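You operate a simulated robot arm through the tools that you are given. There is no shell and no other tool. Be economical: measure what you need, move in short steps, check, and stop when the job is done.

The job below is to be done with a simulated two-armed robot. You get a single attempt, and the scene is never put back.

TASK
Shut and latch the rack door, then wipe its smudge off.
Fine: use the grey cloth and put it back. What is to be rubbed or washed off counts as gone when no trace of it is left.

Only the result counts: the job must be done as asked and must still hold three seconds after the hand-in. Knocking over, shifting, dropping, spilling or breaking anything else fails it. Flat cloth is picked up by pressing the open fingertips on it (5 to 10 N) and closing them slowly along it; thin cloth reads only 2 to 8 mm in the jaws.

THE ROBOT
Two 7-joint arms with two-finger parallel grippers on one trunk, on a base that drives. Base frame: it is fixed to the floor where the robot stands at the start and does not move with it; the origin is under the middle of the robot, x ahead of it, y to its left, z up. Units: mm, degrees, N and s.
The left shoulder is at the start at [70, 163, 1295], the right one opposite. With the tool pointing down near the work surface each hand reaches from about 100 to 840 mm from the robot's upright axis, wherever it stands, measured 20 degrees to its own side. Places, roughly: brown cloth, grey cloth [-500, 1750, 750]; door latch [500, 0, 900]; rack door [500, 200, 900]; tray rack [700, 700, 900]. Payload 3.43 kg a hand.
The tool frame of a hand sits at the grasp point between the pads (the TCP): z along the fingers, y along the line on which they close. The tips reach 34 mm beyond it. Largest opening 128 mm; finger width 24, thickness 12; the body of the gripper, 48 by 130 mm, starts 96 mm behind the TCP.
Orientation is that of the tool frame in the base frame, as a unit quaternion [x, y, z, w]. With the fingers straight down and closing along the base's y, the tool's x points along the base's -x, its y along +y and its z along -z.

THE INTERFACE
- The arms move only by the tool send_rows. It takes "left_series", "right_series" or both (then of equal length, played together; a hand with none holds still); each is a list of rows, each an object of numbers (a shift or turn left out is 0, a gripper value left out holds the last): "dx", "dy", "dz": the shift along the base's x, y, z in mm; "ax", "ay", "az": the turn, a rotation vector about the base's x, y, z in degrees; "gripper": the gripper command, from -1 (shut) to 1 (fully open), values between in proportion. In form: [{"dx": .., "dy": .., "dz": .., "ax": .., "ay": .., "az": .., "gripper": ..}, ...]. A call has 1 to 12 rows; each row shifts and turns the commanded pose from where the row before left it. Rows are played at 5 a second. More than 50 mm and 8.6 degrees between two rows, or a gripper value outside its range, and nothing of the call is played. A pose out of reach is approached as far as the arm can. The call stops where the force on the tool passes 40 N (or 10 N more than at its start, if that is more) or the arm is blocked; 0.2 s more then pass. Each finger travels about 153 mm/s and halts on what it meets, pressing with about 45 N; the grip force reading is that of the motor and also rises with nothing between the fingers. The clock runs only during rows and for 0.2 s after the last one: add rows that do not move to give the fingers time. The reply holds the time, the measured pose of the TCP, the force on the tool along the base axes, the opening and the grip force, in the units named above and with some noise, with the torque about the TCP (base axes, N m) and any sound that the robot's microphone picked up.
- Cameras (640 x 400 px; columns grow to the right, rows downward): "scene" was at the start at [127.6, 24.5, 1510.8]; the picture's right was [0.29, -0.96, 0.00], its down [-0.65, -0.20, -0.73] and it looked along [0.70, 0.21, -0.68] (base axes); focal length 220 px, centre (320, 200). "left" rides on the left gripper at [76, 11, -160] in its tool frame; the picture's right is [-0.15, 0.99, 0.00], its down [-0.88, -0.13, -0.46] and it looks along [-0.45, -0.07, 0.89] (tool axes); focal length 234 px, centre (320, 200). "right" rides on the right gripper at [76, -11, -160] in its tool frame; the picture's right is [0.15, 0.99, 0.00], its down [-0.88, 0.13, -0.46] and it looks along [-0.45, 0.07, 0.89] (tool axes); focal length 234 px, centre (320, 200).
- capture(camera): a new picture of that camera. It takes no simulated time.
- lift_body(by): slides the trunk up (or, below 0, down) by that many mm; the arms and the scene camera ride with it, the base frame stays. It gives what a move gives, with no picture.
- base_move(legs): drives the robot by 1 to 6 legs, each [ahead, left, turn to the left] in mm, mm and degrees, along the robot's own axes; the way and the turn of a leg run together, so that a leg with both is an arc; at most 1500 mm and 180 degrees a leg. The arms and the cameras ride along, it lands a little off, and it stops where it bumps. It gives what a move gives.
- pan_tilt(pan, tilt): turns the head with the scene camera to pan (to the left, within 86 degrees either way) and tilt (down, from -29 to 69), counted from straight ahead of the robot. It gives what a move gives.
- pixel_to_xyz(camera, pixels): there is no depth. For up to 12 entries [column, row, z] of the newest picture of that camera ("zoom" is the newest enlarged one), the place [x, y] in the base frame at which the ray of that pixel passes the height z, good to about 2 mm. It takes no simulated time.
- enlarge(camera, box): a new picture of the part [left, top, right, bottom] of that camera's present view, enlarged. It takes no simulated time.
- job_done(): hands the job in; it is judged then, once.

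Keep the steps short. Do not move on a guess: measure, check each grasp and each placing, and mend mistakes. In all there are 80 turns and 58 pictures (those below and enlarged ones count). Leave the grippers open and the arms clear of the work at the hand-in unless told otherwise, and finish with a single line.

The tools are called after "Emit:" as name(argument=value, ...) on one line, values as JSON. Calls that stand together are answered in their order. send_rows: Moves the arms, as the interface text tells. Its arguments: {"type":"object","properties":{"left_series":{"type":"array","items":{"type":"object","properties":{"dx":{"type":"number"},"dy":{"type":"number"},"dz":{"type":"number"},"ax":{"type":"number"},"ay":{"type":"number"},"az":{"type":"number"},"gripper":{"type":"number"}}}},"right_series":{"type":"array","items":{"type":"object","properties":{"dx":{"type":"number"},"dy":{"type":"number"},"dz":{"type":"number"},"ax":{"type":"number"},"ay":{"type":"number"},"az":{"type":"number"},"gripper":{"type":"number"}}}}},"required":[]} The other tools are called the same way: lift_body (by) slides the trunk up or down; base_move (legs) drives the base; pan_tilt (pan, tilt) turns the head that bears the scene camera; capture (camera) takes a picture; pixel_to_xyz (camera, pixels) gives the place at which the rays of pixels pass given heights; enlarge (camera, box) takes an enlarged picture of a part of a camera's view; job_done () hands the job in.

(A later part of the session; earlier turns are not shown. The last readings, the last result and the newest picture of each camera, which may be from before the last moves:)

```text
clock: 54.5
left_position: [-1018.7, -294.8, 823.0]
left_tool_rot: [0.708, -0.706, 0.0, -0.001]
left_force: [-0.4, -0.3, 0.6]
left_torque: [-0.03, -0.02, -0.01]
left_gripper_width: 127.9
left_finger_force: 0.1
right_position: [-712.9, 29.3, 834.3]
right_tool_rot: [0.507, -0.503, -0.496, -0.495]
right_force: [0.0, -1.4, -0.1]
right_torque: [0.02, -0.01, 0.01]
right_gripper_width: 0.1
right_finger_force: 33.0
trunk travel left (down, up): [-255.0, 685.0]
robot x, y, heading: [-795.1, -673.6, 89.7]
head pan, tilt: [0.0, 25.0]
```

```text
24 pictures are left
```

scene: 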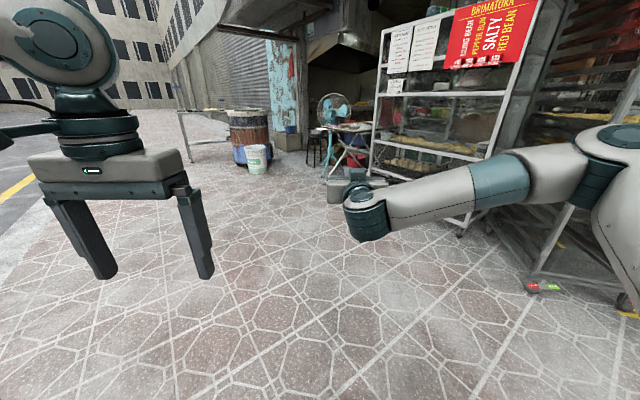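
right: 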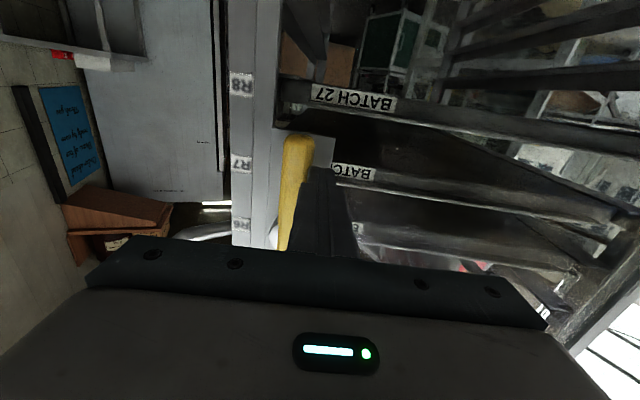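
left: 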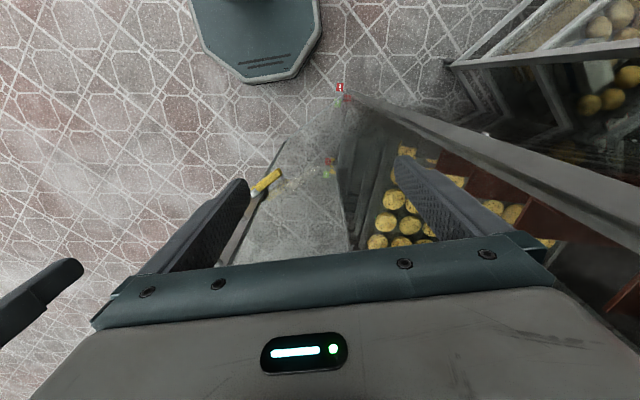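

Free floor ahead; the folding table is at (350,150). I raise the trunk 400, fold the right tool back to pointing down with fingers opening, and then drive 1150 ahead.

Emit:
lift_body(by=400)

Emit:
send_rows(right_series=[{"ax": -8.18, "dy": -20, "gripper": 1}, {"ax": -8.18, "dy": -20}, {"ax": -8.18, "dy": -20}, {"ax": -8.18, "dy": -20}, {"ax": -8.18, "dy": -20}, {"ax": -8.18, "dy": -20}, {"ax": -8.18, "dy": -20}, {"ax": -8.18, "dy": -20}, {"ax": -8.18, "dy": -20}, {"ax": -8.18, "dy": -20}, {"ax": -8.18, "dy": -20}, {}])

Emit:
base_move(legs=[[1150, 0, 0]])

Emit:
pan_tilt(pan=-10, tilt=35)

Emit:
capture(camera="scene")

```text
clock: 58.3
left_position: [-1018.7, -295.6, 1223.1]
left_tool_rot: [0.708, -0.707, 0.001, -0.001]
left_force: [0.2, -0.4, -0.5]
left_torque: [0.04, -0.01, 0.02]
left_gripper_width: 128.2
left_finger_force: 0.1
right_position: [-713.0, 30.7, 1233.7]
right_tool_rot: [0.506, -0.503, -0.496, -0.495]
right_force: [0.0, 0.2, -0.4]
right_torque: [0.02, -0.01, 0.0]
right_gripper_width: 0.0
right_finger_force: 32.6
trunk travel left (down, up): [-655.0, 285.0]
robot x, y, heading: [-790.7, -672.3, 90.0]
head pan, tilt: [0.0, 25.0]
```

```text
clock: 60.9
left_position: [-1019.1, -296.2, 1222.5]
left_tool_rot: [0.708, -0.707, -0.001, -0.001]
left_force: [-0.6, -1.2, 0.1]
left_torque: [0.02, 0.0, -0.01]
left_gripper_width: 128.0
left_finger_force: 0.1
right_position: [-711.9, -189.9, 1234.8]
right_tool_rot: [0.708, -0.706, 0.005, 0.009]
right_force: [0.5, 0.4, -0.2]
right_torque: [0.0, 0.01, 0.02]
right_gripper_width: 127.9
right_finger_force: 0.0
trunk travel left (down, up): [-655.0, 285.0]
robot x, y, heading: [-792.0, -674.0, 90.2]
head pan, tilt: [0.0, 25.0]
```

```text
clock: 66.8
left_position: [-1021.9, 847.7, 1221.6]
left_tool_rot: [0.708, -0.706, 0.0, -0.001]
left_force: [-0.5, 0.5, 0.3]
left_torque: [-0.01, 0.01, -0.01]
left_gripper_width: 127.8
left_finger_force: 0.1
right_position: [-716.5, 953.3, 1234.4]
right_tool_rot: [0.709, -0.705, 0.004, 0.009]
right_force: [-0.4, -0.4, -0.4]
right_torque: [0.0, -0.04, -0.01]
right_gripper_width: 127.8
right_finger_force: 0.1
trunk travel left (down, up): [-655.0, 285.0]
robot x, y, heading: [-792.9, 469.6, 90.4]
head pan, tilt: [0.0, 25.0]
```

```text
clock: 67.5
left_position: [-1022.1, 848.7, 1221.5]
left_tool_rot: [0.709, -0.706, 0.001, -0.001]
left_force: [-0.2, -0.7, 0.8]
left_torque: [0.01, 0.01, 0.0]
left_gripper_width: 128.0
left_finger_force: 0.1
right_position: [-716.8, 953.3, 1233.4]
right_tool_rot: [0.709, -0.705, 0.005, 0.009]
right_force: [0.5, 0.8, -0.1]
right_torque: [0.0, -0.01, 0.0]
right_gripper_width: 127.9
right_finger_force: 0.0
trunk travel left (down, up): [-655.0, 285.0]
robot x, y, heading: [-797.1, 467.6, 90.2]
head pan, tilt: [-10.0, 35.0]
```

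```text
23 pictures are left
```

scene: 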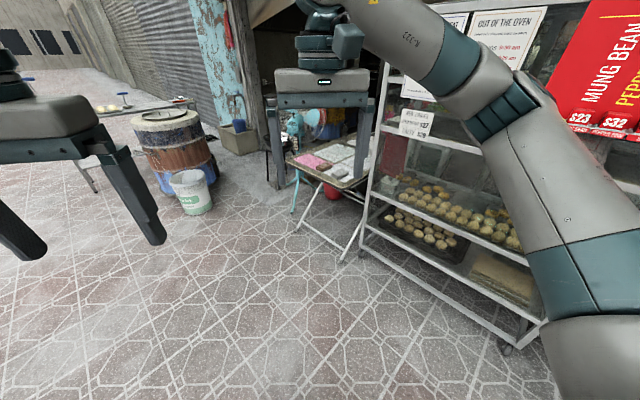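

Measure table corners, cloths and bucket/shelf floor spots.

Emit:
pixel_to_xyz(camera="scene", pixels=[[288, 158, 740], [348, 187, 740], [322, 166, 745], [330, 176, 745], [195, 214, 0], [362, 255, 0], [300, 228, 0], [345, 260, 0], [310, 160, 745]])

Emit:
enlarge(camera="scene", box=[260, 110, 400, 220])

```text
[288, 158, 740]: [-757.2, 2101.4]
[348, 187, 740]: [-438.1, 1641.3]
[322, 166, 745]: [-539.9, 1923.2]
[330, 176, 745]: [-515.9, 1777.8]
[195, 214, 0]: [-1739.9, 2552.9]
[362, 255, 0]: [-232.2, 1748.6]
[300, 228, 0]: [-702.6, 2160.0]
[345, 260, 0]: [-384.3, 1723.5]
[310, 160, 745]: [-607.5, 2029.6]
```

```text
3.64 times, centred on (330, 165) of scene
```

zoom: 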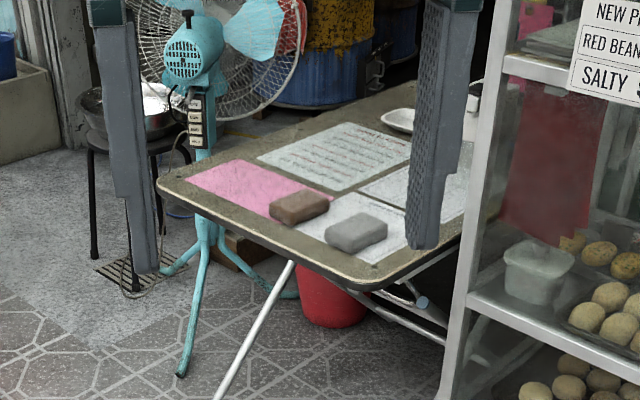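

The grey cloth is a folded pad at zoom (357,230). Measure it and the shelf's feet and near edges.

Emit:
pixel_to_xyz(camera="zoom", pixels=[[357, 222, 765], [325, 243, 740], [362, 254, 740], [388, 228, 765], [350, 213, 765], [298, 205, 765], [375, 290, 730], [158, 183, 730]])

Emit:
pixel_to_xyz(camera="scene", pixels=[[505, 352, 0], [362, 257, 0], [545, 320, 200], [375, 190, 700]])

```text
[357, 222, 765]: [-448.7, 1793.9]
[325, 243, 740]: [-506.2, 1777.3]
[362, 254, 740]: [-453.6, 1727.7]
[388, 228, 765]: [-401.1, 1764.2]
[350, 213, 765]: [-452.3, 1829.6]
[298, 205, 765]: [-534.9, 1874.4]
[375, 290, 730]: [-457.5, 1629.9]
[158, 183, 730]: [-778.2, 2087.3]
```

```text
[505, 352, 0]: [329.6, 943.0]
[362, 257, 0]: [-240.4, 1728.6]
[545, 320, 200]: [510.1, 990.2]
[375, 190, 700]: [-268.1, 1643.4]
```

Grey cloth centre ≈(-455,1775). I drive ahead 760 and right 150, then look down with the right wrist camera.

Emit:
base_move(legs=[[760, -150, 0]])

Emit:
capture(camera="right")

```text
clock: 71.8
left_position: [-877.9, 1601.8, 1225.0]
left_tool_rot: [-0.706, 0.709, 0.002, 0.006]
left_force: [0.4, -0.7, 0.2]
left_torque: [0.02, -0.03, 0.05]
left_gripper_width: 128.0
left_finger_force: 0.0
right_position: [-574.5, 1704.9, 1237.9]
right_tool_rot: [0.708, -0.706, 0.004, 0.003]
right_force: [0.2, -1.3, 0.7]
right_torque: [0.04, -0.02, -0.01]
right_gripper_width: 128.0
right_finger_force: 0.0
trunk travel left (down, up): [-655.0, 285.0]
robot x, y, heading: [-647.4, 1232.5, 89.8]
head pan, tilt: [-10.0, 35.0]
stopped in leg 1: the robot was blocked; the commanded pose is now the measured one
```

```text
21 pictures are left
```

right: 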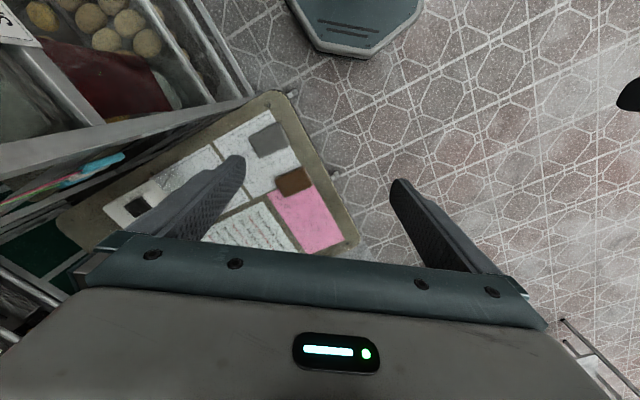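

The move was reported blocked right at its end. I check with the left camera what is near, and measure the grey pad corners in the right picture.

Emit:
pixel_to_xyz(camera="right", pixels=[[248, 135, 755], [279, 122, 755], [289, 148, 755], [259, 158, 735], [268, 140, 755], [294, 182, 755], [275, 90, 735], [358, 240, 735]])

Emit:
capture(camera="left")

Emit:
enlarge(camera="right", box=[220, 100, 320, 220])

```text
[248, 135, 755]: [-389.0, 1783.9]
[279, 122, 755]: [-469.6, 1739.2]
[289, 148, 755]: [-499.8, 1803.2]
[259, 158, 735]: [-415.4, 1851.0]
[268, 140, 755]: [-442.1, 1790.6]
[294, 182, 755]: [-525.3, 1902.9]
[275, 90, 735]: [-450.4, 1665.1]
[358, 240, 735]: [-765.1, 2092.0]
```

```text
20 pictures are left
```

left: 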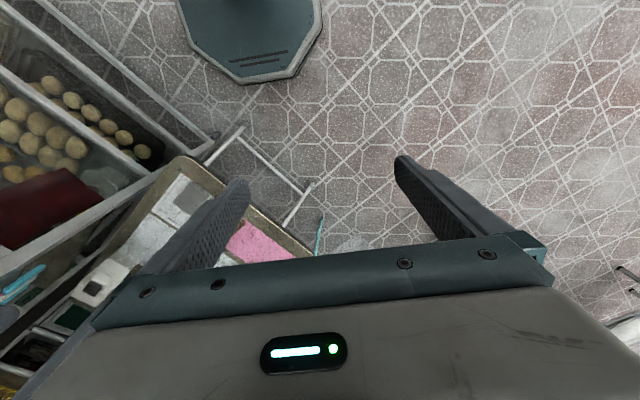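

```text
3.33 times, centred on (270, 160) of right
```

zoom: 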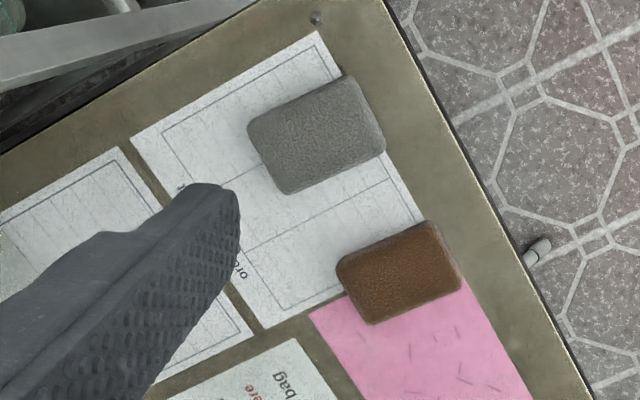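

Pad corners in the zoom: (248,125), (345,78), (384,148), (288,193). Measure them for position and angle.

Emit:
pixel_to_xyz(camera="zoom", pixels=[[250, 122, 755], [345, 78, 755], [384, 145, 755], [288, 190, 755], [316, 136, 755], [288, 193, 735], [384, 152, 735], [336, 258, 755], [430, 224, 755]])

```text
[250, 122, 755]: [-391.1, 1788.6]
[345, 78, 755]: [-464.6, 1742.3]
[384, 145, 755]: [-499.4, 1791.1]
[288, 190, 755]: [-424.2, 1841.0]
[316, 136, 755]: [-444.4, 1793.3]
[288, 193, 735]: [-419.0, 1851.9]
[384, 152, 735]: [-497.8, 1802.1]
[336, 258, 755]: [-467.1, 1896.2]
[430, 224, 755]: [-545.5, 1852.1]
```

Pad centre (-445,1791), short side along (-0.57,0.82), 60 wide. I move over it, turn -55° so the fingers close across the short side, opening ~100, and descend to about z=880.

Emit:
send_rows(right_series=[{"dx": 18.5, "dy": 12.3, "dz": -15, "az": -7.86, "gripper": 0.56}, {"dx": 18.5, "dy": 12.3, "dz": -15, "az": -7.86}, {"dx": 18.5, "dy": 12.3, "dz": -15, "az": -7.86}, {"dx": 18.5, "dy": 12.3, "dz": -15, "az": -7.86}, {"dx": 18.5, "dy": 12.3, "dz": -15, "az": -7.86}, {"dx": 18.5, "dy": 12.3, "dz": -15, "az": -7.86}, {"dx": 18.5, "dy": 12.3, "dz": -15, "az": -7.86}, {"dz": -45}, {"dz": -45}, {"dz": -45}, {"dz": -45}, {"dz": -45}])

Emit:
capture(camera="right")

```text
clock: 73.4
left_position: [-956.6, 1617.6, 1247.7]
left_tool_rot: [0.77, -0.614, 0.122, -0.121]
left_force: [-0.9, 3.0, 1.1]
left_torque: [-0.26, -0.12, -0.09]
left_gripper_width: 127.8
left_finger_force: 0.0
right_position: [-544.2, 1861.9, 1135.3]
right_tool_rot: [-0.394, 0.919, 0.013, -0.008]
right_force: [0.7, 3.1, 0.3]
right_torque: [-0.33, 0.03, -0.03]
right_gripper_width: 99.9
right_finger_force: 0.2
trunk travel left (down, up): [-655.0, 285.0]
robot x, y, heading: [-666.3, 1284.7, 98.0]
head pan, tilt: [-10.0, 35.0]
stopped in row 7 (right hand): the arm was blocked; the commanded pose is now the measured one
```

```text
18 pictures are left
```

right: 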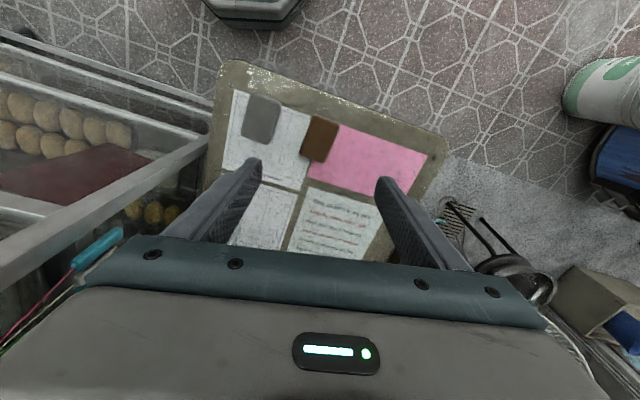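

The base turned to 98° and the arm is blocked: something of the robot touches an object. I look to the right side, at the elbow and shelf.

Emit:
pan_tilt(pan=-50, tilt=20)

Emit:
capture(camera="scene")

```text
clock: 74.4
left_position: [-946.8, 1609.8, 1254.3]
left_tool_rot: [0.772, -0.61, 0.125, -0.127]
left_force: [0.3, -0.9, -0.6]
left_torque: [0.02, -0.05, 0.02]
left_gripper_width: 127.9
left_finger_force: 0.1
right_position: [-550.7, 1858.6, 1134.0]
right_tool_rot: [-0.401, 0.916, 0.016, -0.011]
right_force: [0.4, -0.7, -0.3]
right_torque: [0.03, -0.03, 0.0]
right_gripper_width: 99.9
right_finger_force: 0.1
trunk travel left (down, up): [-655.0, 285.0]
robot x, y, heading: [-661.9, 1287.3, 98.7]
head pan, tilt: [-50.0, 20.0]
```

```text
17 pictures are left
```

scene: 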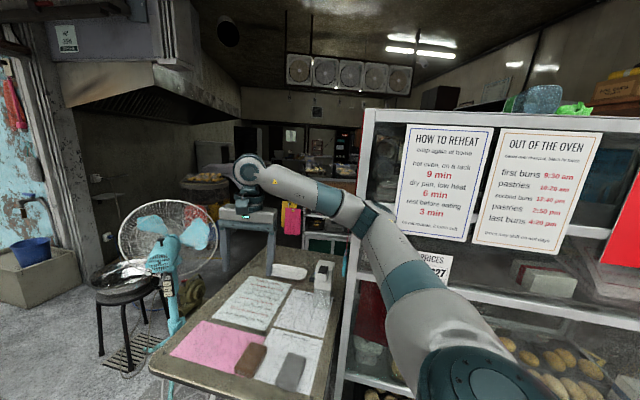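

The forearm pressed along the shelf's front-left post. I drive away left and back to free it, then look again.

Emit:
base_move(legs=[[0, 150, 0], [-250, 100, 0]])

Emit:
capture(camera="scene")

```text
clock: 75.2
left_position: [-967.1, 1675.0, 1374.1]
left_tool_rot: [0.806, -0.425, 0.275, -0.306]
left_force: [-0.9, -1.0, 2.0]
left_torque: [-0.02, 0.01, -0.04]
left_gripper_width: 127.8
left_finger_force: 0.0
right_position: [-519.6, 1956.4, 1069.4]
right_tool_rot: [-0.36, 0.929, 0.038, -0.08]
right_force: [-1.6, -0.3, 0.2]
right_torque: [0.02, -0.2, -0.01]
right_gripper_width: 99.5
right_finger_force: 0.0
trunk travel left (down, up): [-655.0, 285.0]
robot x, y, heading: [-691.9, 1326.4, 106.0]
head pan, tilt: [-50.0, 20.0]
stopped in leg 1: the robot was blocked; the commanded pose is now the measured one
```

```text
16 pictures are left
```

scene: 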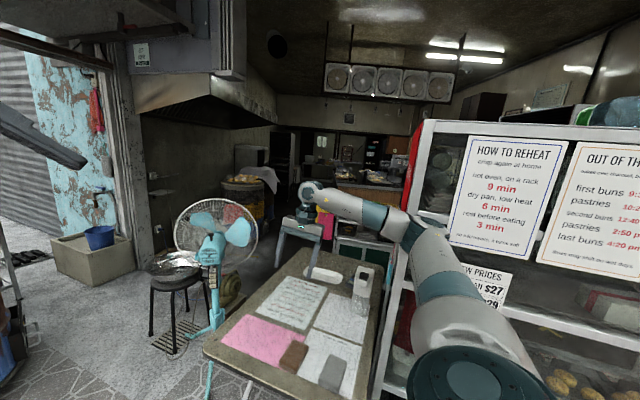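

Moving left was blocked too, and the left hand has tilted without command, so something on the left side is also caught. I look left.

Emit:
pan_tilt(pan=60, tilt=25)

Emit:
capture(camera="scene")

```text
clock: 77.0
left_position: [-967.7, 1675.1, 1369.2]
left_tool_rot: [0.816, -0.423, 0.257, -0.3]
left_force: [-0.4, -0.3, 0.0]
left_torque: [0.03, -0.02, 0.01]
left_gripper_width: 127.7
left_finger_force: 0.0
right_position: [-534.5, 1969.0, 1062.9]
right_tool_rot: [-0.38, 0.921, 0.034, -0.085]
right_force: [-0.6, 0.1, -0.3]
right_torque: [0.02, -0.03, -0.02]
right_gripper_width: 99.9
right_finger_force: 0.1
trunk travel left (down, up): [-655.0, 285.0]
robot x, y, heading: [-701.9, 1341.8, 107.6]
head pan, tilt: [60.0, 25.0]
```

```text
15 pictures are left
```

scene: 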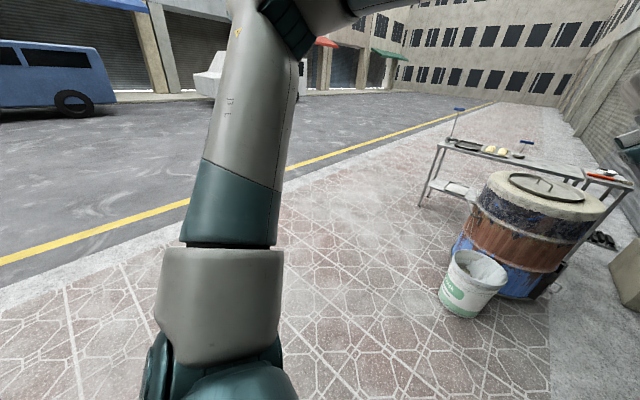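

I need to see what touches. I look straight ahead and level.

Emit:
pan_tilt(pan=-5, tilt=35)

Emit:
capture(camera="scene")

```text
clock: 78.4
left_position: [-968.0, 1674.7, 1368.6]
left_tool_rot: [0.816, -0.422, 0.257, -0.3]
left_force: [-0.4, 0.5, 0.1]
left_torque: [0.03, 0.02, 0.02]
left_gripper_width: 127.9
left_finger_force: 0.1
right_position: [-533.2, 1969.4, 1062.2]
right_tool_rot: [-0.38, 0.921, 0.034, -0.084]
right_force: [-0.3, 0.7, -0.6]
right_torque: [-0.02, -0.03, 0.0]
right_gripper_width: 99.6
right_finger_force: 0.1
trunk travel left (down, up): [-655.0, 285.0]
robot x, y, heading: [-697.7, 1340.3, 107.5]
head pan, tilt: [-5.0, 35.0]
```

```text
14 pictures are left
```

scene: 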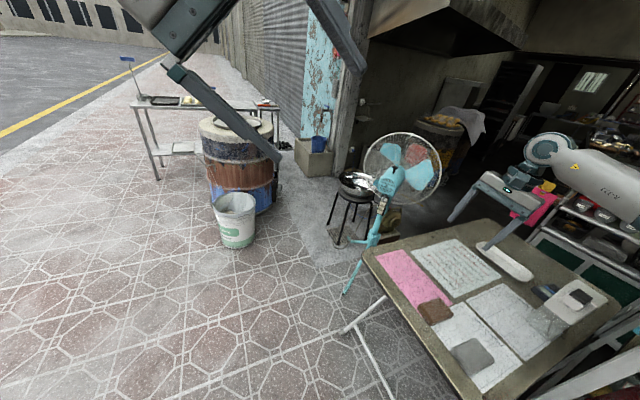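

Check whether the table and pads have moved: measure corners again.

Emit:
pixel_to_xyz(camera="scene", pixels=[[365, 252, 735], [470, 396, 735], [473, 356, 755], [435, 310, 755], [237, 243, 0], [341, 330, 0]])

```text
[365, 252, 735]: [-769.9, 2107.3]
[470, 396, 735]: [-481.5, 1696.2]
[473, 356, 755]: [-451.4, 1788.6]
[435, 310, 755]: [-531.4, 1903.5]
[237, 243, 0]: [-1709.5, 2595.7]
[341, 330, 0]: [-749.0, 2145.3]
```

Table and pads have not moved. I un-jam by retracting the right hand up and back toward the robot's middle.

Emit:
send_rows(right_series=[{"dz": 30}, {"dz": 30, "dx": -15, "dy": -10}, {"dz": 25, "dx": -25, "dy": -20}, {"dz": 20, "dx": -30, "dy": -20}, {"dz": 20, "dx": -30, "dy": -20}, {"dx": -30, "dy": -20, "dz": 20}, {}])

```text
clock: 78.7
left_position: [-1004.3, 1726.8, 1440.8]
left_tool_rot: [0.811, -0.309, 0.311, -0.389]
left_force: [-2.8, -0.8, 0.6]
left_torque: [-0.02, -0.06, -0.13]
left_gripper_width: 127.7
left_finger_force: 0.1
right_position: [-497.6, 2021.4, 1030.5]
right_tool_rot: [-0.336, 0.934, 0.036, -0.114]
right_force: [-1.6, -1.4, 1.2]
right_torque: [0.17, -0.2, -0.03]
right_gripper_width: 99.8
right_finger_force: 0.2
trunk travel left (down, up): [-655.0, 285.0]
robot x, y, heading: [-719.3, 1358.6, 111.4]
head pan, tilt: [-5.0, 35.0]
stopped in row 1 (right hand): the arm was blocked; the commanded pose is now the measured one
```

The arm is still blocked and both arms get deflected. I look upward for an overhead obstacle.

Emit:
pan_tilt(pan=-30, tilt=-10)

Emit:
capture(camera="scene")

Emit:
capture(camera="left")

```text
clock: 79.8
left_position: [-999.2, 1718.1, 1433.4]
left_tool_rot: [0.814, -0.32, 0.3, -0.381]
left_force: [0.2, -0.1, -0.6]
left_torque: [-0.01, -0.01, -0.05]
left_gripper_width: 128.1
left_finger_force: 0.1
right_position: [-502.7, 2017.6, 1027.2]
right_tool_rot: [-0.346, 0.931, 0.033, -0.116]
right_force: [-0.7, -0.2, 0.3]
right_torque: [0.0, -0.01, -0.01]
right_gripper_width: 99.8
right_finger_force: 0.0
trunk travel left (down, up): [-655.0, 285.0]
robot x, y, heading: [-720.3, 1363.6, 111.4]
head pan, tilt: [-30.0, -10.0]
```

```text
13 pictures are left
```

scene: 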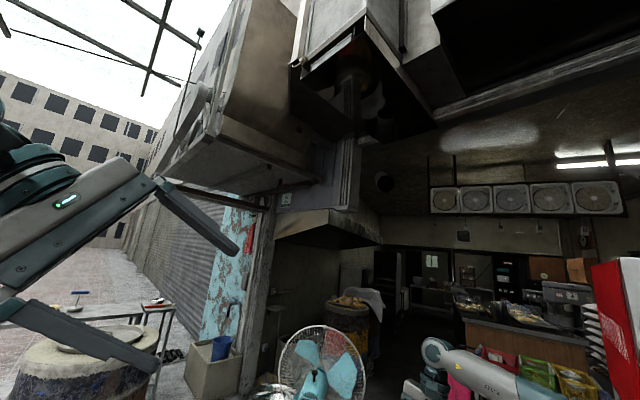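

```text
12 pictures are left
```

left: 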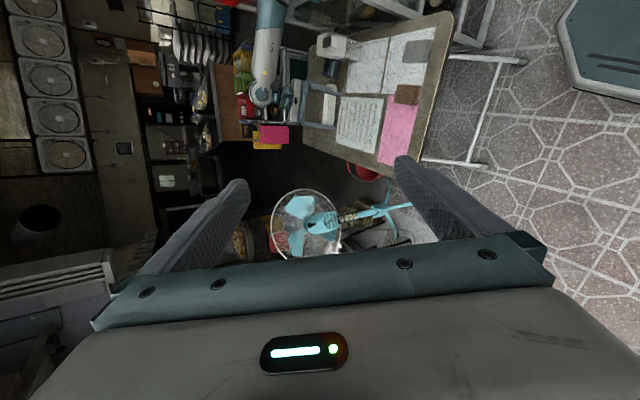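

I derive the camera's real position and roll from rays (free of time): pixels of the newest scene picture at several heights.

Emit:
pixel_to_xyz(camera="scene", pixels=[[320, 200, 1600], [320, 200, 1800], [320, 390, 0], [320, 390, 700], [600, 390, 0], [600, 390, 700], [40, 390, 0], [40, 390, 700], [320, 10, 1800], [320, 10, 2200]])

```text
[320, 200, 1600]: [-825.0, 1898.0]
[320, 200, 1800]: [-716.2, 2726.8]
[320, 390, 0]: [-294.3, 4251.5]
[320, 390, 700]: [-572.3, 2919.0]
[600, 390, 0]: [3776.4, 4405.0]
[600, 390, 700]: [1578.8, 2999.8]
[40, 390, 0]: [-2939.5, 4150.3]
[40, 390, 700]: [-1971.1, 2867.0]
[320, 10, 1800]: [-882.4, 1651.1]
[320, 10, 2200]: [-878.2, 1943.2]
```

The rays show the robot leans left about 6°, pushed by the bent right elbow against the shelf. I swing the right hand left around the shoulder to take the elbow off the shelf.

Emit:
send_rows(right_series=[{"dx": -40, "dy": 7}, {"dx": -40, "dy": 7}, {"dx": -40, "dy": 7}, {}])

```text
clock: 80.2
left_position: [-1020.6, 1752.1, 1497.8]
left_tool_rot: [0.791, -0.231, 0.341, -0.453]
left_force: [-0.6, 0.7, -0.5]
left_torque: [-0.03, -0.06, -0.11]
left_gripper_width: 128.0
left_finger_force: 0.0
right_position: [-471.8, 2035.9, 972.3]
right_tool_rot: [-0.314, 0.937, 0.024, -0.151]
right_force: [0.6, 0.3, 0.2]
right_torque: [-0.01, 0.06, -0.01]
right_gripper_width: 99.8
right_finger_force: 0.0
trunk travel left (down, up): [-655.0, 285.0]
robot x, y, heading: [-728.9, 1368.3, 112.6]
head pan, tilt: [-30.0, -10.0]
stopped in row 1 (right hand): the arm was blocked; the commanded pose is now the measured one
```

That pushed further. I stop arm moves; I try raising the trunk so that the arm rises along the shelf side and clears, and read the result.

Emit:
lift_body(by=150)

Emit:
pan_tilt(pan=-55, tilt=25)

Emit:
capture(camera="scene")

```text
clock: 80.5
left_position: [-1039.2, 1776.8, 1558.9]
left_tool_rot: [0.759, -0.158, 0.372, -0.51]
left_force: [-0.3, -0.1, -0.7]
left_torque: [0.05, -0.02, -0.02]
left_gripper_width: 128.1
left_finger_force: 0.2
right_position: [-453.9, 2029.0, 914.5]
right_tool_rot: [-0.311, 0.929, -0.001, -0.202]
right_force: [0.6, -0.4, -0.1]
right_torque: [0.01, 0.02, -0.02]
right_gripper_width: 99.7
right_finger_force: 0.1
trunk travel left (down, up): [-656.0, 284.0]
robot x, y, heading: [-736.4, 1357.0, 112.0]
head pan, tilt: [-30.0, -10.0]
stopped: the arm was blocked; the commanded pose is now the measured one
```

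```text
clock: 81.5
left_position: [-1035.7, 1773.1, 1553.6]
left_tool_rot: [0.762, -0.166, 0.369, -0.506]
left_force: [0.2, 0.6, 0.0]
left_torque: [0.02, -0.02, 0.02]
left_gripper_width: 128.1
left_finger_force: 0.0
right_position: [-454.7, 2030.1, 916.1]
right_tool_rot: [-0.314, 0.928, 0.0, -0.199]
right_force: [0.3, -0.4, 0.3]
right_torque: [0.0, -0.01, 0.01]
right_gripper_width: 100.0
right_finger_force: 0.0
trunk travel left (down, up): [-656.0, 284.0]
robot x, y, heading: [-733.0, 1360.6, 112.1]
head pan, tilt: [-55.0, 25.0]
```

```text
11 pictures are left
```

scene: 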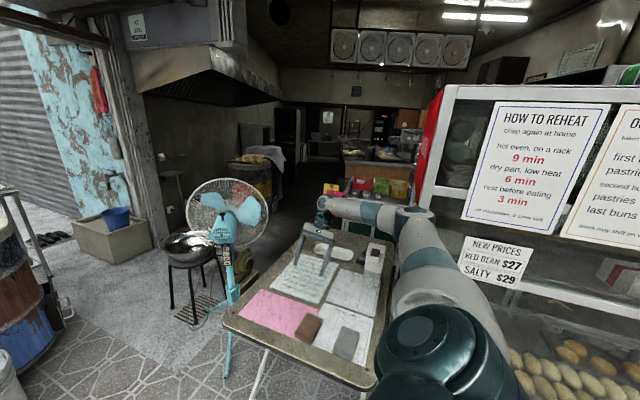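

I check the lean again from rays, plus the pads' and table's position.

Emit:
pixel_to_xyz(camera="scene", pixels=[[40, 200, 0], [40, 200, 700], [600, 200, 0], [600, 200, 700], [320, 390, 0], [320, 390, 700], [347, 340, 755], [378, 388, 735], [222, 322, 735]])

```text
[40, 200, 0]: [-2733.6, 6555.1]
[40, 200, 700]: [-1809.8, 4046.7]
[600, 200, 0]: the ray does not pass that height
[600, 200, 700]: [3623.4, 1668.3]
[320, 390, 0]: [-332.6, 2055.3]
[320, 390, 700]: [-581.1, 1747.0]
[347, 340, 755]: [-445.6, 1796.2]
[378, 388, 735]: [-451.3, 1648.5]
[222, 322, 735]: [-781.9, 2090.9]
```

The lean is about 6° to the left and the objects are still unmoved. I try a small left turn of the base, which takes the right arm away from the shelf; the hand then only passes above flat papers.

Emit:
base_move(legs=[[0, 0, 8]])

```text
clock: 82.2
left_position: [-935.2, 1890.2, 1594.4]
left_tool_rot: [0.763, -0.088, 0.342, -0.542]
left_force: [5.5, 3.8, -1.9]
left_torque: [0.06, 0.03, 0.24]
left_gripper_width: 128.0
left_finger_force: 0.0
right_position: [-414.0, 2115.7, 771.5]
right_tool_rot: [-0.347, 0.877, -0.031, -0.331]
right_force: [-60.9, -22.5, 70.8]
right_torque: [-7.19, 5.28, -4.74]
right_gripper_width: 86.2
right_finger_force: 0.0
trunk travel left (down, up): [-656.0, 284.0]
robot x, y, heading: [-750.2, 1373.7, 115.4]
head pan, tilt: [-55.0, 25.0]
stopped in leg 1: the robot was blocked; the commanded pose is now the measured one
```

The right hand has come down onto the table (70 N). I look at once.

Emit:
capture(camera="scene")

```text
10 pictures are left
```

scene: 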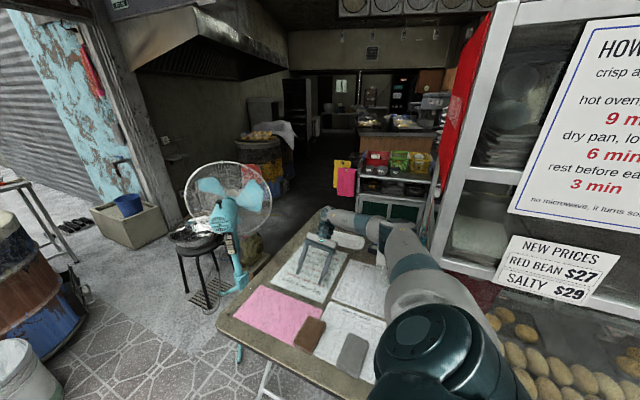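

I compute the lean and the table's position again.

Emit:
pixel_to_xyz(camera="scene", pixels=[[40, 200, 0], [40, 200, 700], [600, 200, 700], [320, 390, 0], [320, 390, 700], [350, 350, 755], [218, 318, 735], [308, 335, 755]])

```text
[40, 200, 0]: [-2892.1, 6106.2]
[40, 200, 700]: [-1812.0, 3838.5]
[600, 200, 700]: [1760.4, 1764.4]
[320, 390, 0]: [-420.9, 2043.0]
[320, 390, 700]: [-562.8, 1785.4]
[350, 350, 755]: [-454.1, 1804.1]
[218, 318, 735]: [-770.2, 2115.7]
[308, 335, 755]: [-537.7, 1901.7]
```

The robot has rocked back to nearly upright (roll ≈0). Now I relieve the hand: raise it in small rows.

Emit:
send_rows(right_series=[{"dz": 15}, {"dz": 15}, {"dz": 15}, {"dz": 15}])

```text
clock: 83.5
left_position: [-961.9, 1862.5, 1581.0]
left_tool_rot: [0.77, -0.096, 0.334, -0.535]
left_force: [-0.8, -0.9, 0.5]
left_torque: [0.02, 0.03, 0.12]
left_gripper_width: 128.2
left_finger_force: 0.0
right_position: [-451.1, 2109.2, 856.0]
right_tool_rot: [-0.367, 0.882, -0.038, -0.293]
right_force: [-0.4, -0.2, 0.5]
right_torque: [-0.01, -0.08, 0.03]
right_gripper_width: 99.8
right_finger_force: 0.1
trunk travel left (down, up): [-656.0, 284.0]
robot x, y, heading: [-745.1, 1369.4, 116.9]
head pan, tilt: [-55.0, 25.0]
stopped in row 4 (right hand): the arm was blocked; the commanded pose is now the measured one
```

Commands work again. I continue up and to the left.

Emit:
send_rows(right_series=[{"dz": 20, "dx": -10}, {"dz": 20, "dx": -10}, {"dz": 20, "dx": -10}, {"dz": 20, "dx": -10}, {"dz": 20, "dx": -10}, {"dz": 20, "dx": -10}])

```text
clock: 84.8
left_position: [-958.1, 1858.0, 1581.3]
left_tool_rot: [0.769, -0.098, 0.338, -0.534]
left_force: [-0.7, -0.5, -0.2]
left_torque: [0.0, -0.01, -0.01]
left_gripper_width: 127.9
left_finger_force: 0.1
right_position: [-499.7, 2101.7, 980.0]
right_tool_rot: [-0.358, 0.887, -0.035, -0.29]
right_force: [0.3, -0.3, -0.9]
right_torque: [0.07, 0.04, -0.05]
right_gripper_width: 99.6
right_finger_force: 0.1
trunk travel left (down, up): [-656.0, 284.0]
robot x, y, heading: [-734.6, 1369.0, 116.4]
head pan, tilt: [-55.0, 25.0]
```

Free now. Up another 100 first, then back toward the robot.

Emit:
send_rows(right_series=[{"dz": 35, "dx": -5}, {"dz": 35, "dx": -5}, {"dz": 35, "dx": -5}, {"dz": 20, "dx": -20, "dy": -20}, {"dz": 20, "dx": -20, "dy": -20}, {"dz": 10, "dx": -20, "dy": -25}, {"dx": -20, "dy": -30}, {"dx": -20, "dy": -30}, {"dx": -20, "dy": -30}, {"dx": -20, "dy": -30}])

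Emit:
capture(camera="scene")

```text
clock: 87.0
left_position: [-951.0, 1856.3, 1580.8]
left_tool_rot: [0.77, -0.101, 0.335, -0.534]
left_force: [0.8, -0.3, -0.2]
left_torque: [0.0, -0.01, -0.03]
left_gripper_width: 127.9
left_finger_force: 0.1
right_position: [-651.8, 1915.1, 1134.6]
right_tool_rot: [-0.36, 0.885, -0.034, -0.292]
right_force: [-0.1, -0.1, -0.8]
right_torque: [0.01, -0.03, -0.03]
right_gripper_width: 99.6
right_finger_force: 0.0
trunk travel left (down, up): [-656.0, 284.0]
robot x, y, heading: [-741.8, 1371.4, 116.4]
head pan, tilt: [-55.0, 25.0]
```

```text
9 pictures are left
```

scene: 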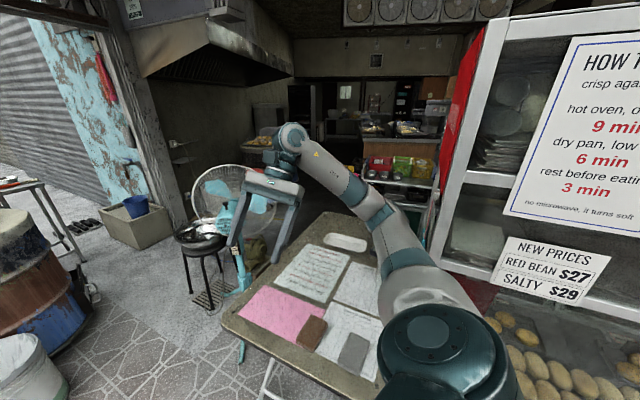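

Arm free, objects in place. I drive left away from the shelf by 350, then turn right 80° there, in the open.

Emit:
base_move(legs=[[0, 350, 0], [0, 0, -81]])

```text
clock: 92.8
left_position: [-600.9, 1489.2, 1582.0]
left_tool_rot: [0.516, -0.579, 0.604, -0.183]
left_force: [0.4, -0.1, 0.4]
left_torque: [0.01, -0.02, -0.03]
left_gripper_width: 127.7
left_finger_force: 0.0
right_position: [-499.3, 1201.8, 1136.0]
right_tool_rot: [0.309, 0.904, 0.166, -0.243]
right_force: [-0.2, 0.3, 0.0]
right_torque: [0.0, -0.02, -0.03]
right_gripper_width: 100.0
right_finger_force: 0.1
trunk travel left (down, up): [-656.0, 284.0]
robot x, y, heading: [-1053.2, 1217.5, 35.0]
head pan, tilt: [-55.0, 25.0]
```

At (-1053,1217), heading 35°. I level both tools to point down (left also moving to its side), in open space.

Emit:
send_rows(left_series=[{"ax": 4.05, "ay": 6.67, "dx": -17, "dy": 18, "dz": -20}, {"ax": 4.05, "ay": 6.67, "dx": -17, "dy": 18, "dz": -20}, {"ax": 4.05, "ay": 6.67, "dx": -17, "dy": 18, "dz": -20}, {"ax": 4.05, "ay": 6.67, "dx": -17, "dy": 18, "dz": -20}, {"ax": 4.05, "ay": 6.67, "dx": -17, "dy": 18, "dz": -20}, {"ax": 4.05, "ay": 6.67, "dx": -17, "dy": 18, "dz": -20}, {"ax": 4.05, "ay": 6.67, "dx": -17, "dy": 18, "dz": -20}, {"ax": 4.05, "ay": 6.67, "dx": -17, "dy": 18, "dz": -20}, {"ax": 4.05, "ay": 6.67, "dx": -17, "dy": 18, "dz": -20}, {"ax": 4.05, "ay": 6.67, "dx": -17, "dy": 18, "dz": -20}], right_series=[{"ax": -2.74, "ay": -2.06, "dx": -6, "dy": 9, "dz": 5}, {"ax": -2.74, "ay": -2.06, "dx": -6, "dy": 9, "dz": 5}, {"ax": -2.74, "ay": -2.06, "dx": -6, "dy": 9, "dz": 5}, {"ax": -2.74, "ay": -2.06, "dx": -6, "dy": 9, "dz": 5}, {"ax": -2.74, "ay": -2.06, "dx": -6, "dy": 9, "dz": 5}, {"ax": -2.74, "ay": -2.06, "dx": -6, "dy": 9, "dz": 5}, {"ax": -2.74, "ay": -2.06, "dx": -6, "dy": 9, "dz": 5}, {"ax": -2.74, "ay": -2.06, "dx": -6, "dy": 9, "dz": 5}, {"ax": -2.74, "ay": -2.06, "dx": -6, "dy": 9, "dz": 5}, {"ax": -2.74, "ay": -2.06, "dx": -6, "dy": 9, "dz": 5}])

Emit:
send_rows(right_series=[{"az": 8.3}, {"az": 8.3}, {"az": 8.3}, {"az": 8.3}, {"az": 8.3}, {"az": 8.3}, {"az": 8.3}, {"az": 8.3}, {"az": 8.3}])

```text
clock: 95.0
left_position: [-772.3, 1672.4, 1381.1]
left_tool_rot: [-0.666, 0.746, -0.001, -0.002]
left_force: [-0.5, 0.3, -0.4]
left_torque: [-0.03, -0.01, 0.01]
left_gripper_width: 128.4
left_finger_force: 0.0
right_position: [-559.6, 1293.9, 1185.7]
right_tool_rot: [0.323, 0.946, -0.001, 0.002]
right_force: [-0.5, 0.4, 0.9]
right_torque: [-0.02, -0.02, -0.05]
right_gripper_width: 99.8
right_finger_force: 0.1
trunk travel left (down, up): [-656.0, 284.0]
robot x, y, heading: [-1053.8, 1212.9, 34.4]
head pan, tilt: [-55.0, 25.0]
```

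```text
clock: 97.0
left_position: [-770.7, 1669.5, 1381.9]
left_tool_rot: [-0.666, 0.746, -0.003, -0.002]
left_force: [0.7, -0.2, 0.7]
left_torque: [0.01, 0.02, -0.02]
left_gripper_width: 127.9
left_finger_force: 0.1
right_position: [-559.1, 1292.6, 1184.2]
right_tool_rot: [-0.319, 0.948, 0.001, 0.0]
right_force: [0.1, 0.4, -0.1]
right_torque: [0.02, 0.03, 0.0]
right_gripper_width: 100.0
right_finger_force: 0.1
trunk travel left (down, up): [-656.0, 284.0]
robot x, y, heading: [-1049.3, 1216.2, 34.6]
head pan, tilt: [-55.0, 25.0]
```

Both tools level; right tool's closing axis at 127° matches the pad's short side. I slide left 346, then ahead 260 and look down with the right camera.

Emit:
base_move(legs=[[0, 346, 0], [260, 0, 0]])

Emit:
enlarge(camera="right", box=[200, 50, 440, 230])

```text
clock: 100.8
left_position: [-756.6, 2104.2, 1382.4]
left_tool_rot: [-0.665, 0.747, -0.002, 0.0]
left_force: [0.1, -0.1, 0.2]
left_torque: [-0.02, 0.0, 0.02]
left_gripper_width: 128.0
left_finger_force: 0.1
right_position: [-544.9, 1726.4, 1185.0]
right_tool_rot: [-0.317, 0.948, 0.001, 0.0]
right_force: [-1.1, -0.1, -0.5]
right_torque: [0.01, -0.01, 0.01]
right_gripper_width: 100.0
right_finger_force: 0.1
trunk travel left (down, up): [-656.0, 284.0]
robot x, y, heading: [-1035.2, 1649.8, 34.5]
head pan, tilt: [-55.0, 25.0]
```

```text
2.22 times, centred on (320, 140) of right
```

zoom: 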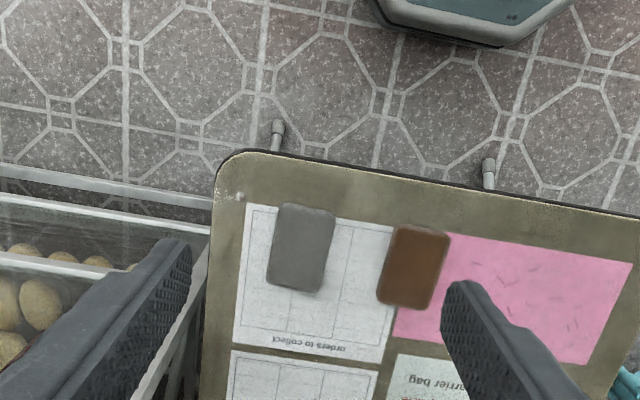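

Grey pad seen at (300,248) in the zoom, undisturbed. Measure it.

Emit:
pixel_to_xyz(camera="zoom", pixels=[[300, 246, 755], [282, 204, 755], [335, 211, 755], [319, 289, 755], [267, 281, 755], [390, 262, 755], [381, 300, 755]])

```text
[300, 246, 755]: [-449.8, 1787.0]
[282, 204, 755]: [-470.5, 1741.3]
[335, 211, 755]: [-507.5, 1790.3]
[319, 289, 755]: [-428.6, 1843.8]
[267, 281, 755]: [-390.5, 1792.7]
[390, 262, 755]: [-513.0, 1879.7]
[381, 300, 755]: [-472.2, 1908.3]
```

Centre (-449,1792), closing direction 127° matches. I move over it and descend to z≈825, in checked stages.

Emit:
send_rows(right_series=[{"dx": 32, "dy": 21.7}, {"dx": 32, "dy": 21.7}, {"dx": 32, "dy": 21.7}, {}])

Emit:
send_rows(right_series=[{"dz": -45}, {"dz": -45}, {"dz": -45}, {"dz": -45}, {"dz": -45}, {"dz": -45}, {"dz": -45}, {"dz": -35}, {}])

Emit:
capture(camera="right")

```text
clock: 101.8
left_position: [-757.1, 2103.7, 1382.6]
left_tool_rot: [-0.665, 0.747, -0.002, -0.001]
left_force: [-0.2, 0.8, 0.3]
left_torque: [-0.02, 0.03, -0.02]
left_gripper_width: 128.1
left_finger_force: 0.0
right_position: [-449.2, 1791.1, 1184.9]
right_tool_rot: [-0.317, 0.948, 0.0, 0.002]
right_force: [-1.5, 0.0, -0.6]
right_torque: [-0.01, 0.0, 0.01]
right_gripper_width: 99.5
right_finger_force: 0.1
trunk travel left (down, up): [-656.0, 284.0]
robot x, y, heading: [-1033.8, 1647.3, 34.4]
head pan, tilt: [-55.0, 25.0]
```

```text
clock: 103.8
left_position: [-756.4, 2104.2, 1382.9]
left_tool_rot: [-0.665, 0.747, -0.002, -0.002]
left_force: [-0.1, -0.1, -0.7]
left_torque: [0.0, 0.02, 0.0]
left_gripper_width: 128.0
left_finger_force: 0.0
right_position: [-447.9, 1792.9, 835.3]
right_tool_rot: [-0.317, 0.948, -0.001, 0.0]
right_force: [0.2, 0.4, -1.1]
right_torque: [0.01, -0.01, 0.01]
right_gripper_width: 99.9
right_finger_force: 0.0
trunk travel left (down, up): [-656.0, 284.0]
robot x, y, heading: [-1039.2, 1650.1, 34.3]
head pan, tilt: [-55.0, 25.0]
```

```text
7 pictures are left
```

right: 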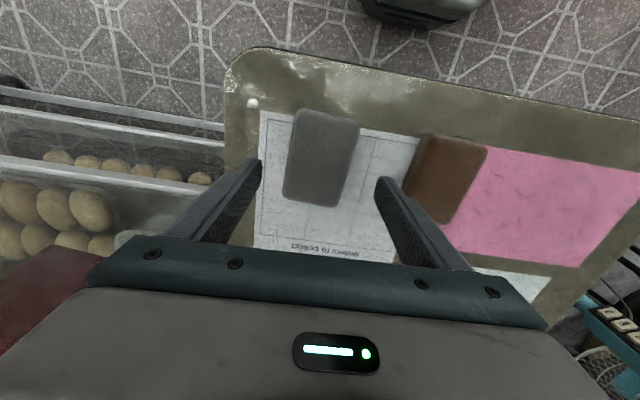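

Fingers straddle the pad, clear of the brown one. Descend to near the table in small rows.

Emit:
send_rows(right_series=[{"dz": -20}, {"dz": -20}, {"dz": -10}, {"dz": -5}, {}])

```text
clock: 105.0
left_position: [-756.9, 2104.5, 1383.1]
left_tool_rot: [-0.665, 0.746, -0.002, -0.002]
left_force: [-0.1, 0.1, 0.6]
left_torque: [-0.01, -0.01, -0.01]
left_gripper_width: 127.9
left_finger_force: 0.0
right_position: [-448.6, 1791.4, 778.2]
right_tool_rot: [-0.318, 0.948, -0.001, 0.001]
right_force: [0.5, 0.2, 0.2]
right_torque: [-0.02, -0.03, 0.01]
right_gripper_width: 99.8
right_finger_force: 0.1
trunk travel left (down, up): [-656.0, 284.0]
robot x, y, heading: [-1035.9, 1645.5, 34.3]
head pan, tilt: [-55.0, 25.0]
```

No contact yet (tips at 744). Down 4 more, then close slowly.

Emit:
send_rows(right_series=[{"dz": -4}, {"gripper": 0.3}, {"gripper": 0.1}, {"gripper": -0.1}, {"gripper": -0.3}, {"gripper": -0.5}, {"gripper": -0.8}, {}])

```text
clock: 106.8
left_position: [-756.2, 2104.9, 1381.6]
left_tool_rot: [-0.665, 0.747, -0.003, -0.002]
left_force: [0.0, 0.7, 1.4]
left_torque: [0.01, 0.01, -0.02]
left_gripper_width: 128.1
left_finger_force: 0.1
right_position: [-448.0, 1791.4, 775.3]
right_tool_rot: [-0.318, 0.948, 0.0, 0.0]
right_force: [-0.5, 0.2, 0.1]
right_torque: [0.0, 0.04, 0.04]
right_gripper_width: 68.3
right_finger_force: 45.1
trunk travel left (down, up): [-656.0, 284.0]
robot x, y, heading: [-1036.7, 1651.2, 34.6]
head pan, tilt: [-55.0, 25.0]
```

Gripped: 68 mm at 45 N. Lift 300 and check the grip.

Emit:
send_rows(right_series=[{"dz": 20}, {"dz": 45}, {"dz": 45}, {"dz": 45}, {"dz": 45}, {"dz": 45}, {"dz": 45}, {"dx": -30, "dy": -20}, {"dx": -30, "dy": -20}, {"dx": -30, "dy": -20}])

Emit:
capture(camera="right")

```text
clock: 109.0
left_position: [-757.3, 2105.0, 1380.8]
left_tool_rot: [-0.665, 0.747, -0.002, -0.001]
left_force: [-0.2, -0.1, 0.3]
left_torque: [0.02, 0.0, -0.02]
left_gripper_width: 127.9
left_finger_force: 0.0
right_position: [-540.4, 1731.0, 1066.3]
right_tool_rot: [-0.317, 0.948, 0.0, 0.001]
right_force: [0.5, 0.5, 0.3]
right_torque: [0.0, 0.0, -0.05]
right_gripper_width: 13.0
right_finger_force: 0.2
trunk travel left (down, up): [-656.0, 284.0]
robot x, y, heading: [-1037.3, 1650.2, 34.4]
head pan, tilt: [-55.0, 25.0]
```

```text
6 pictures are left
```

right: 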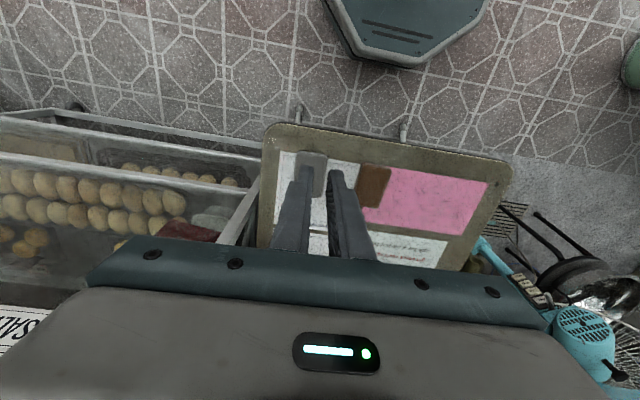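

The grip was too shallow; the pad slipped and lies at about the same spot. Measure it again (312,175 region).

Emit:
pixel_to_xyz(camera="right", pixels=[[301, 153, 748], [326, 155, 748], [320, 195, 748], [370, 185, 748], [391, 170, 748], [365, 165, 748]])

Emit:
enlarge(camera="right", box=[250, 110, 420, 220])

```text
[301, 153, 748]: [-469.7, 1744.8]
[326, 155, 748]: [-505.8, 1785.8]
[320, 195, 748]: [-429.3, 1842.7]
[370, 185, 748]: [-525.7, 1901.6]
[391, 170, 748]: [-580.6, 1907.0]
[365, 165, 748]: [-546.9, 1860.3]
```

```text
3.64 times, centred on (335, 165) of right
```

zoom: 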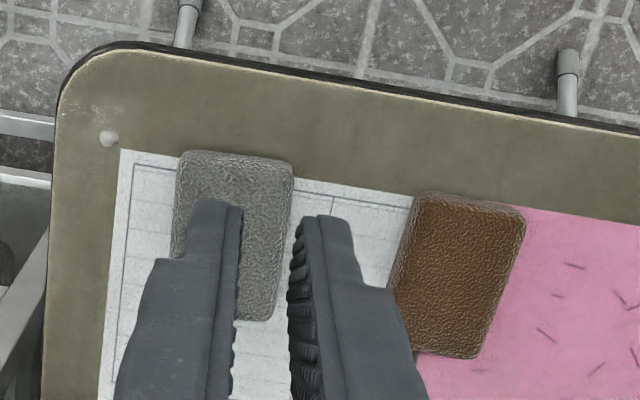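

The pad is where it was. I return with open fingers and go down deeper, until light table contact.

Emit:
send_rows(right_series=[{"dx": 31, "dy": 20, "gripper": 0.56}, {"dx": 31, "dy": 20}, {"dx": 31, "dy": 20}, {"dz": -45}, {"dz": -45}, {"dz": -45}, {"dz": -45}, {"dz": -45}, {"dz": -40}, {"dz": -20}, {"dz": -8}, {}])

Emit:
send_rows(right_series=[{"dz": -3}, {"dz": -3}, {}])

```text
clock: 111.5
left_position: [-755.4, 2104.3, 1382.2]
left_tool_rot: [-0.666, 0.746, -0.001, -0.003]
left_force: [-0.3, 0.4, 1.2]
left_torque: [-0.01, -0.03, -0.01]
left_gripper_width: 128.1
left_finger_force: 0.1
right_position: [-445.0, 1792.6, 772.2]
right_tool_rot: [-0.317, 0.948, -0.001, 0.001]
right_force: [-0.4, -0.2, -0.6]
right_torque: [-0.03, -0.01, 0.02]
right_gripper_width: 99.5
right_finger_force: 0.0
trunk travel left (down, up): [-656.0, 284.0]
robot x, y, heading: [-1040.4, 1649.0, 34.8]
head pan, tilt: [-55.0, 25.0]
```

```text
clock: 112.3
left_position: [-755.5, 2105.2, 1381.9]
left_tool_rot: [-0.665, 0.747, -0.002, -0.002]
left_force: [-0.9, -0.9, 0.0]
left_torque: [0.02, 0.01, 0.0]
left_gripper_width: 128.1
left_finger_force: 0.1
right_position: [-445.5, 1791.0, 766.4]
right_tool_rot: [-0.317, 0.948, 0.001, 0.001]
right_force: [0.6, -0.2, -0.3]
right_torque: [-0.01, -0.03, -0.01]
right_gripper_width: 99.8
right_finger_force: 0.1
trunk travel left (down, up): [-656.0, 284.0]
robot x, y, heading: [-1042.9, 1648.2, 34.4]
head pan, tilt: [-55.0, 25.0]
```

Still no contact at tips 732. A few mm more.

Emit:
send_rows(right_series=[{"dz": -2}, {"dz": -2}, {"dz": -2}, {}])

```text
clock: 113.3
left_position: [-758.3, 2103.9, 1384.1]
left_tool_rot: [-0.664, 0.748, -0.002, -0.001]
left_force: [-0.3, -0.2, 0.3]
left_torque: [-0.01, 0.05, 0.01]
left_gripper_width: 127.6
left_finger_force: 0.0
right_position: [-445.3, 1791.8, 763.4]
right_tool_rot: [-0.317, 0.949, 0.001, 0.003]
right_force: [0.6, -4.6, 27.1]
right_torque: [-0.79, -0.08, 0.49]
right_gripper_width: 100.2
right_finger_force: 0.5
trunk travel left (down, up): [-656.0, 284.0]
robot x, y, heading: [-1031.3, 1648.2, 34.3]
head pan, tilt: [-55.0, 25.0]
```

Table met at TCP 763. Back up 4 mm and close fully.

Emit:
send_rows(right_series=[{"dz": 5}, {"gripper": 0.3}, {"gripper": 0.1}, {"gripper": -0.2}, {"gripper": -0.6}, {"gripper": -1}, {}, {}])

Emit:
send_rows(right_series=[{"dz": 8}, {"dz": 8}, {"dz": 15}, {"dz": 20}, {}])

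```text
clock: 115.2
left_position: [-756.7, 2104.2, 1382.8]
left_tool_rot: [-0.665, 0.747, -0.001, -0.002]
left_force: [-0.3, -0.1, 0.7]
left_torque: [0.03, 0.0, -0.01]
left_gripper_width: 127.6
left_finger_force: 0.1
right_position: [-444.9, 1791.1, 765.4]
right_tool_rot: [-0.318, 0.948, 0.001, 0.001]
right_force: [-0.8, 1.1, 0.7]
right_torque: [-0.01, 0.0, 0.0]
right_gripper_width: 66.8
right_finger_force: 45.4
trunk travel left (down, up): [-656.0, 284.0]
robot x, y, heading: [-1038.7, 1647.0, 34.3]
head pan, tilt: [-55.0, 25.0]
```

```text
clock: 116.3
left_position: [-756.1, 2104.4, 1381.5]
left_tool_rot: [-0.665, 0.747, -0.001, -0.002]
left_force: [-0.2, -0.2, 0.3]
left_torque: [0.03, -0.01, 0.02]
left_gripper_width: 128.1
left_finger_force: 0.1
right_position: [-445.5, 1792.1, 817.9]
right_tool_rot: [-0.317, 0.948, 0.0, 0.001]
right_force: [-0.9, 0.6, -1.0]
right_torque: [0.01, 0.02, -0.02]
right_gripper_width: 66.7
right_finger_force: 44.9
trunk travel left (down, up): [-656.0, 284.0]
robot x, y, heading: [-1034.5, 1648.6, 34.4]
head pan, tilt: [-55.0, 25.0]
```

Held firmly (66.7 mm, 45 N). I raise it, back off, and drive round to the rack front.

Emit:
send_rows(right_series=[{"dz": 45}, {"dz": 45}, {"dz": 45}, {"dz": 45}, {"dz": 45}, {"dz": 45}, {}])

Emit:
base_move(legs=[[-300, 0, 0], [0, -1500, 0], [0, 0, 38.4], [-450, 0, 0], [0, -874, 0]])

```text
clock: 118.0
left_position: [-755.2, 2105.4, 1382.4]
left_tool_rot: [-0.664, 0.747, -0.002, -0.002]
left_force: [0.3, -0.2, 0.8]
left_torque: [0.01, -0.01, -0.02]
left_gripper_width: 128.0
left_finger_force: 0.0
right_position: [-445.0, 1793.3, 1086.5]
right_tool_rot: [-0.317, 0.948, 0.0, 0.002]
right_force: [0.7, -0.4, -0.6]
right_torque: [0.03, 0.01, 0.02]
right_gripper_width: 67.0
right_finger_force: 45.1
trunk travel left (down, up): [-656.0, 284.0]
robot x, y, heading: [-1039.3, 1649.9, 34.7]
head pan, tilt: [-55.0, 25.0]
```

```text
clock: 135.3
left_position: [209.7, 101.4, 1381.8]
left_tool_rot: [0.875, -0.485, 0.003, 0.001]
left_force: [0.3, -0.2, -0.3]
left_torque: [-0.02, -0.02, -0.04]
left_gripper_width: 128.1
left_finger_force: 0.1
right_position: [647.5, 52.6, 1086.2]
right_tool_rot: [-0.614, 0.79, 0.001, 0.001]
right_force: [0.9, -0.1, -0.5]
right_torque: [0.0, 0.02, 0.02]
right_gripper_width: 66.9
right_finger_force: 45.1
trunk travel left (down, up): [-656.0, 284.0]
robot x, y, heading: [272.8, -428.8, 73.3]
head pan, tilt: [-55.0, 25.0]
```

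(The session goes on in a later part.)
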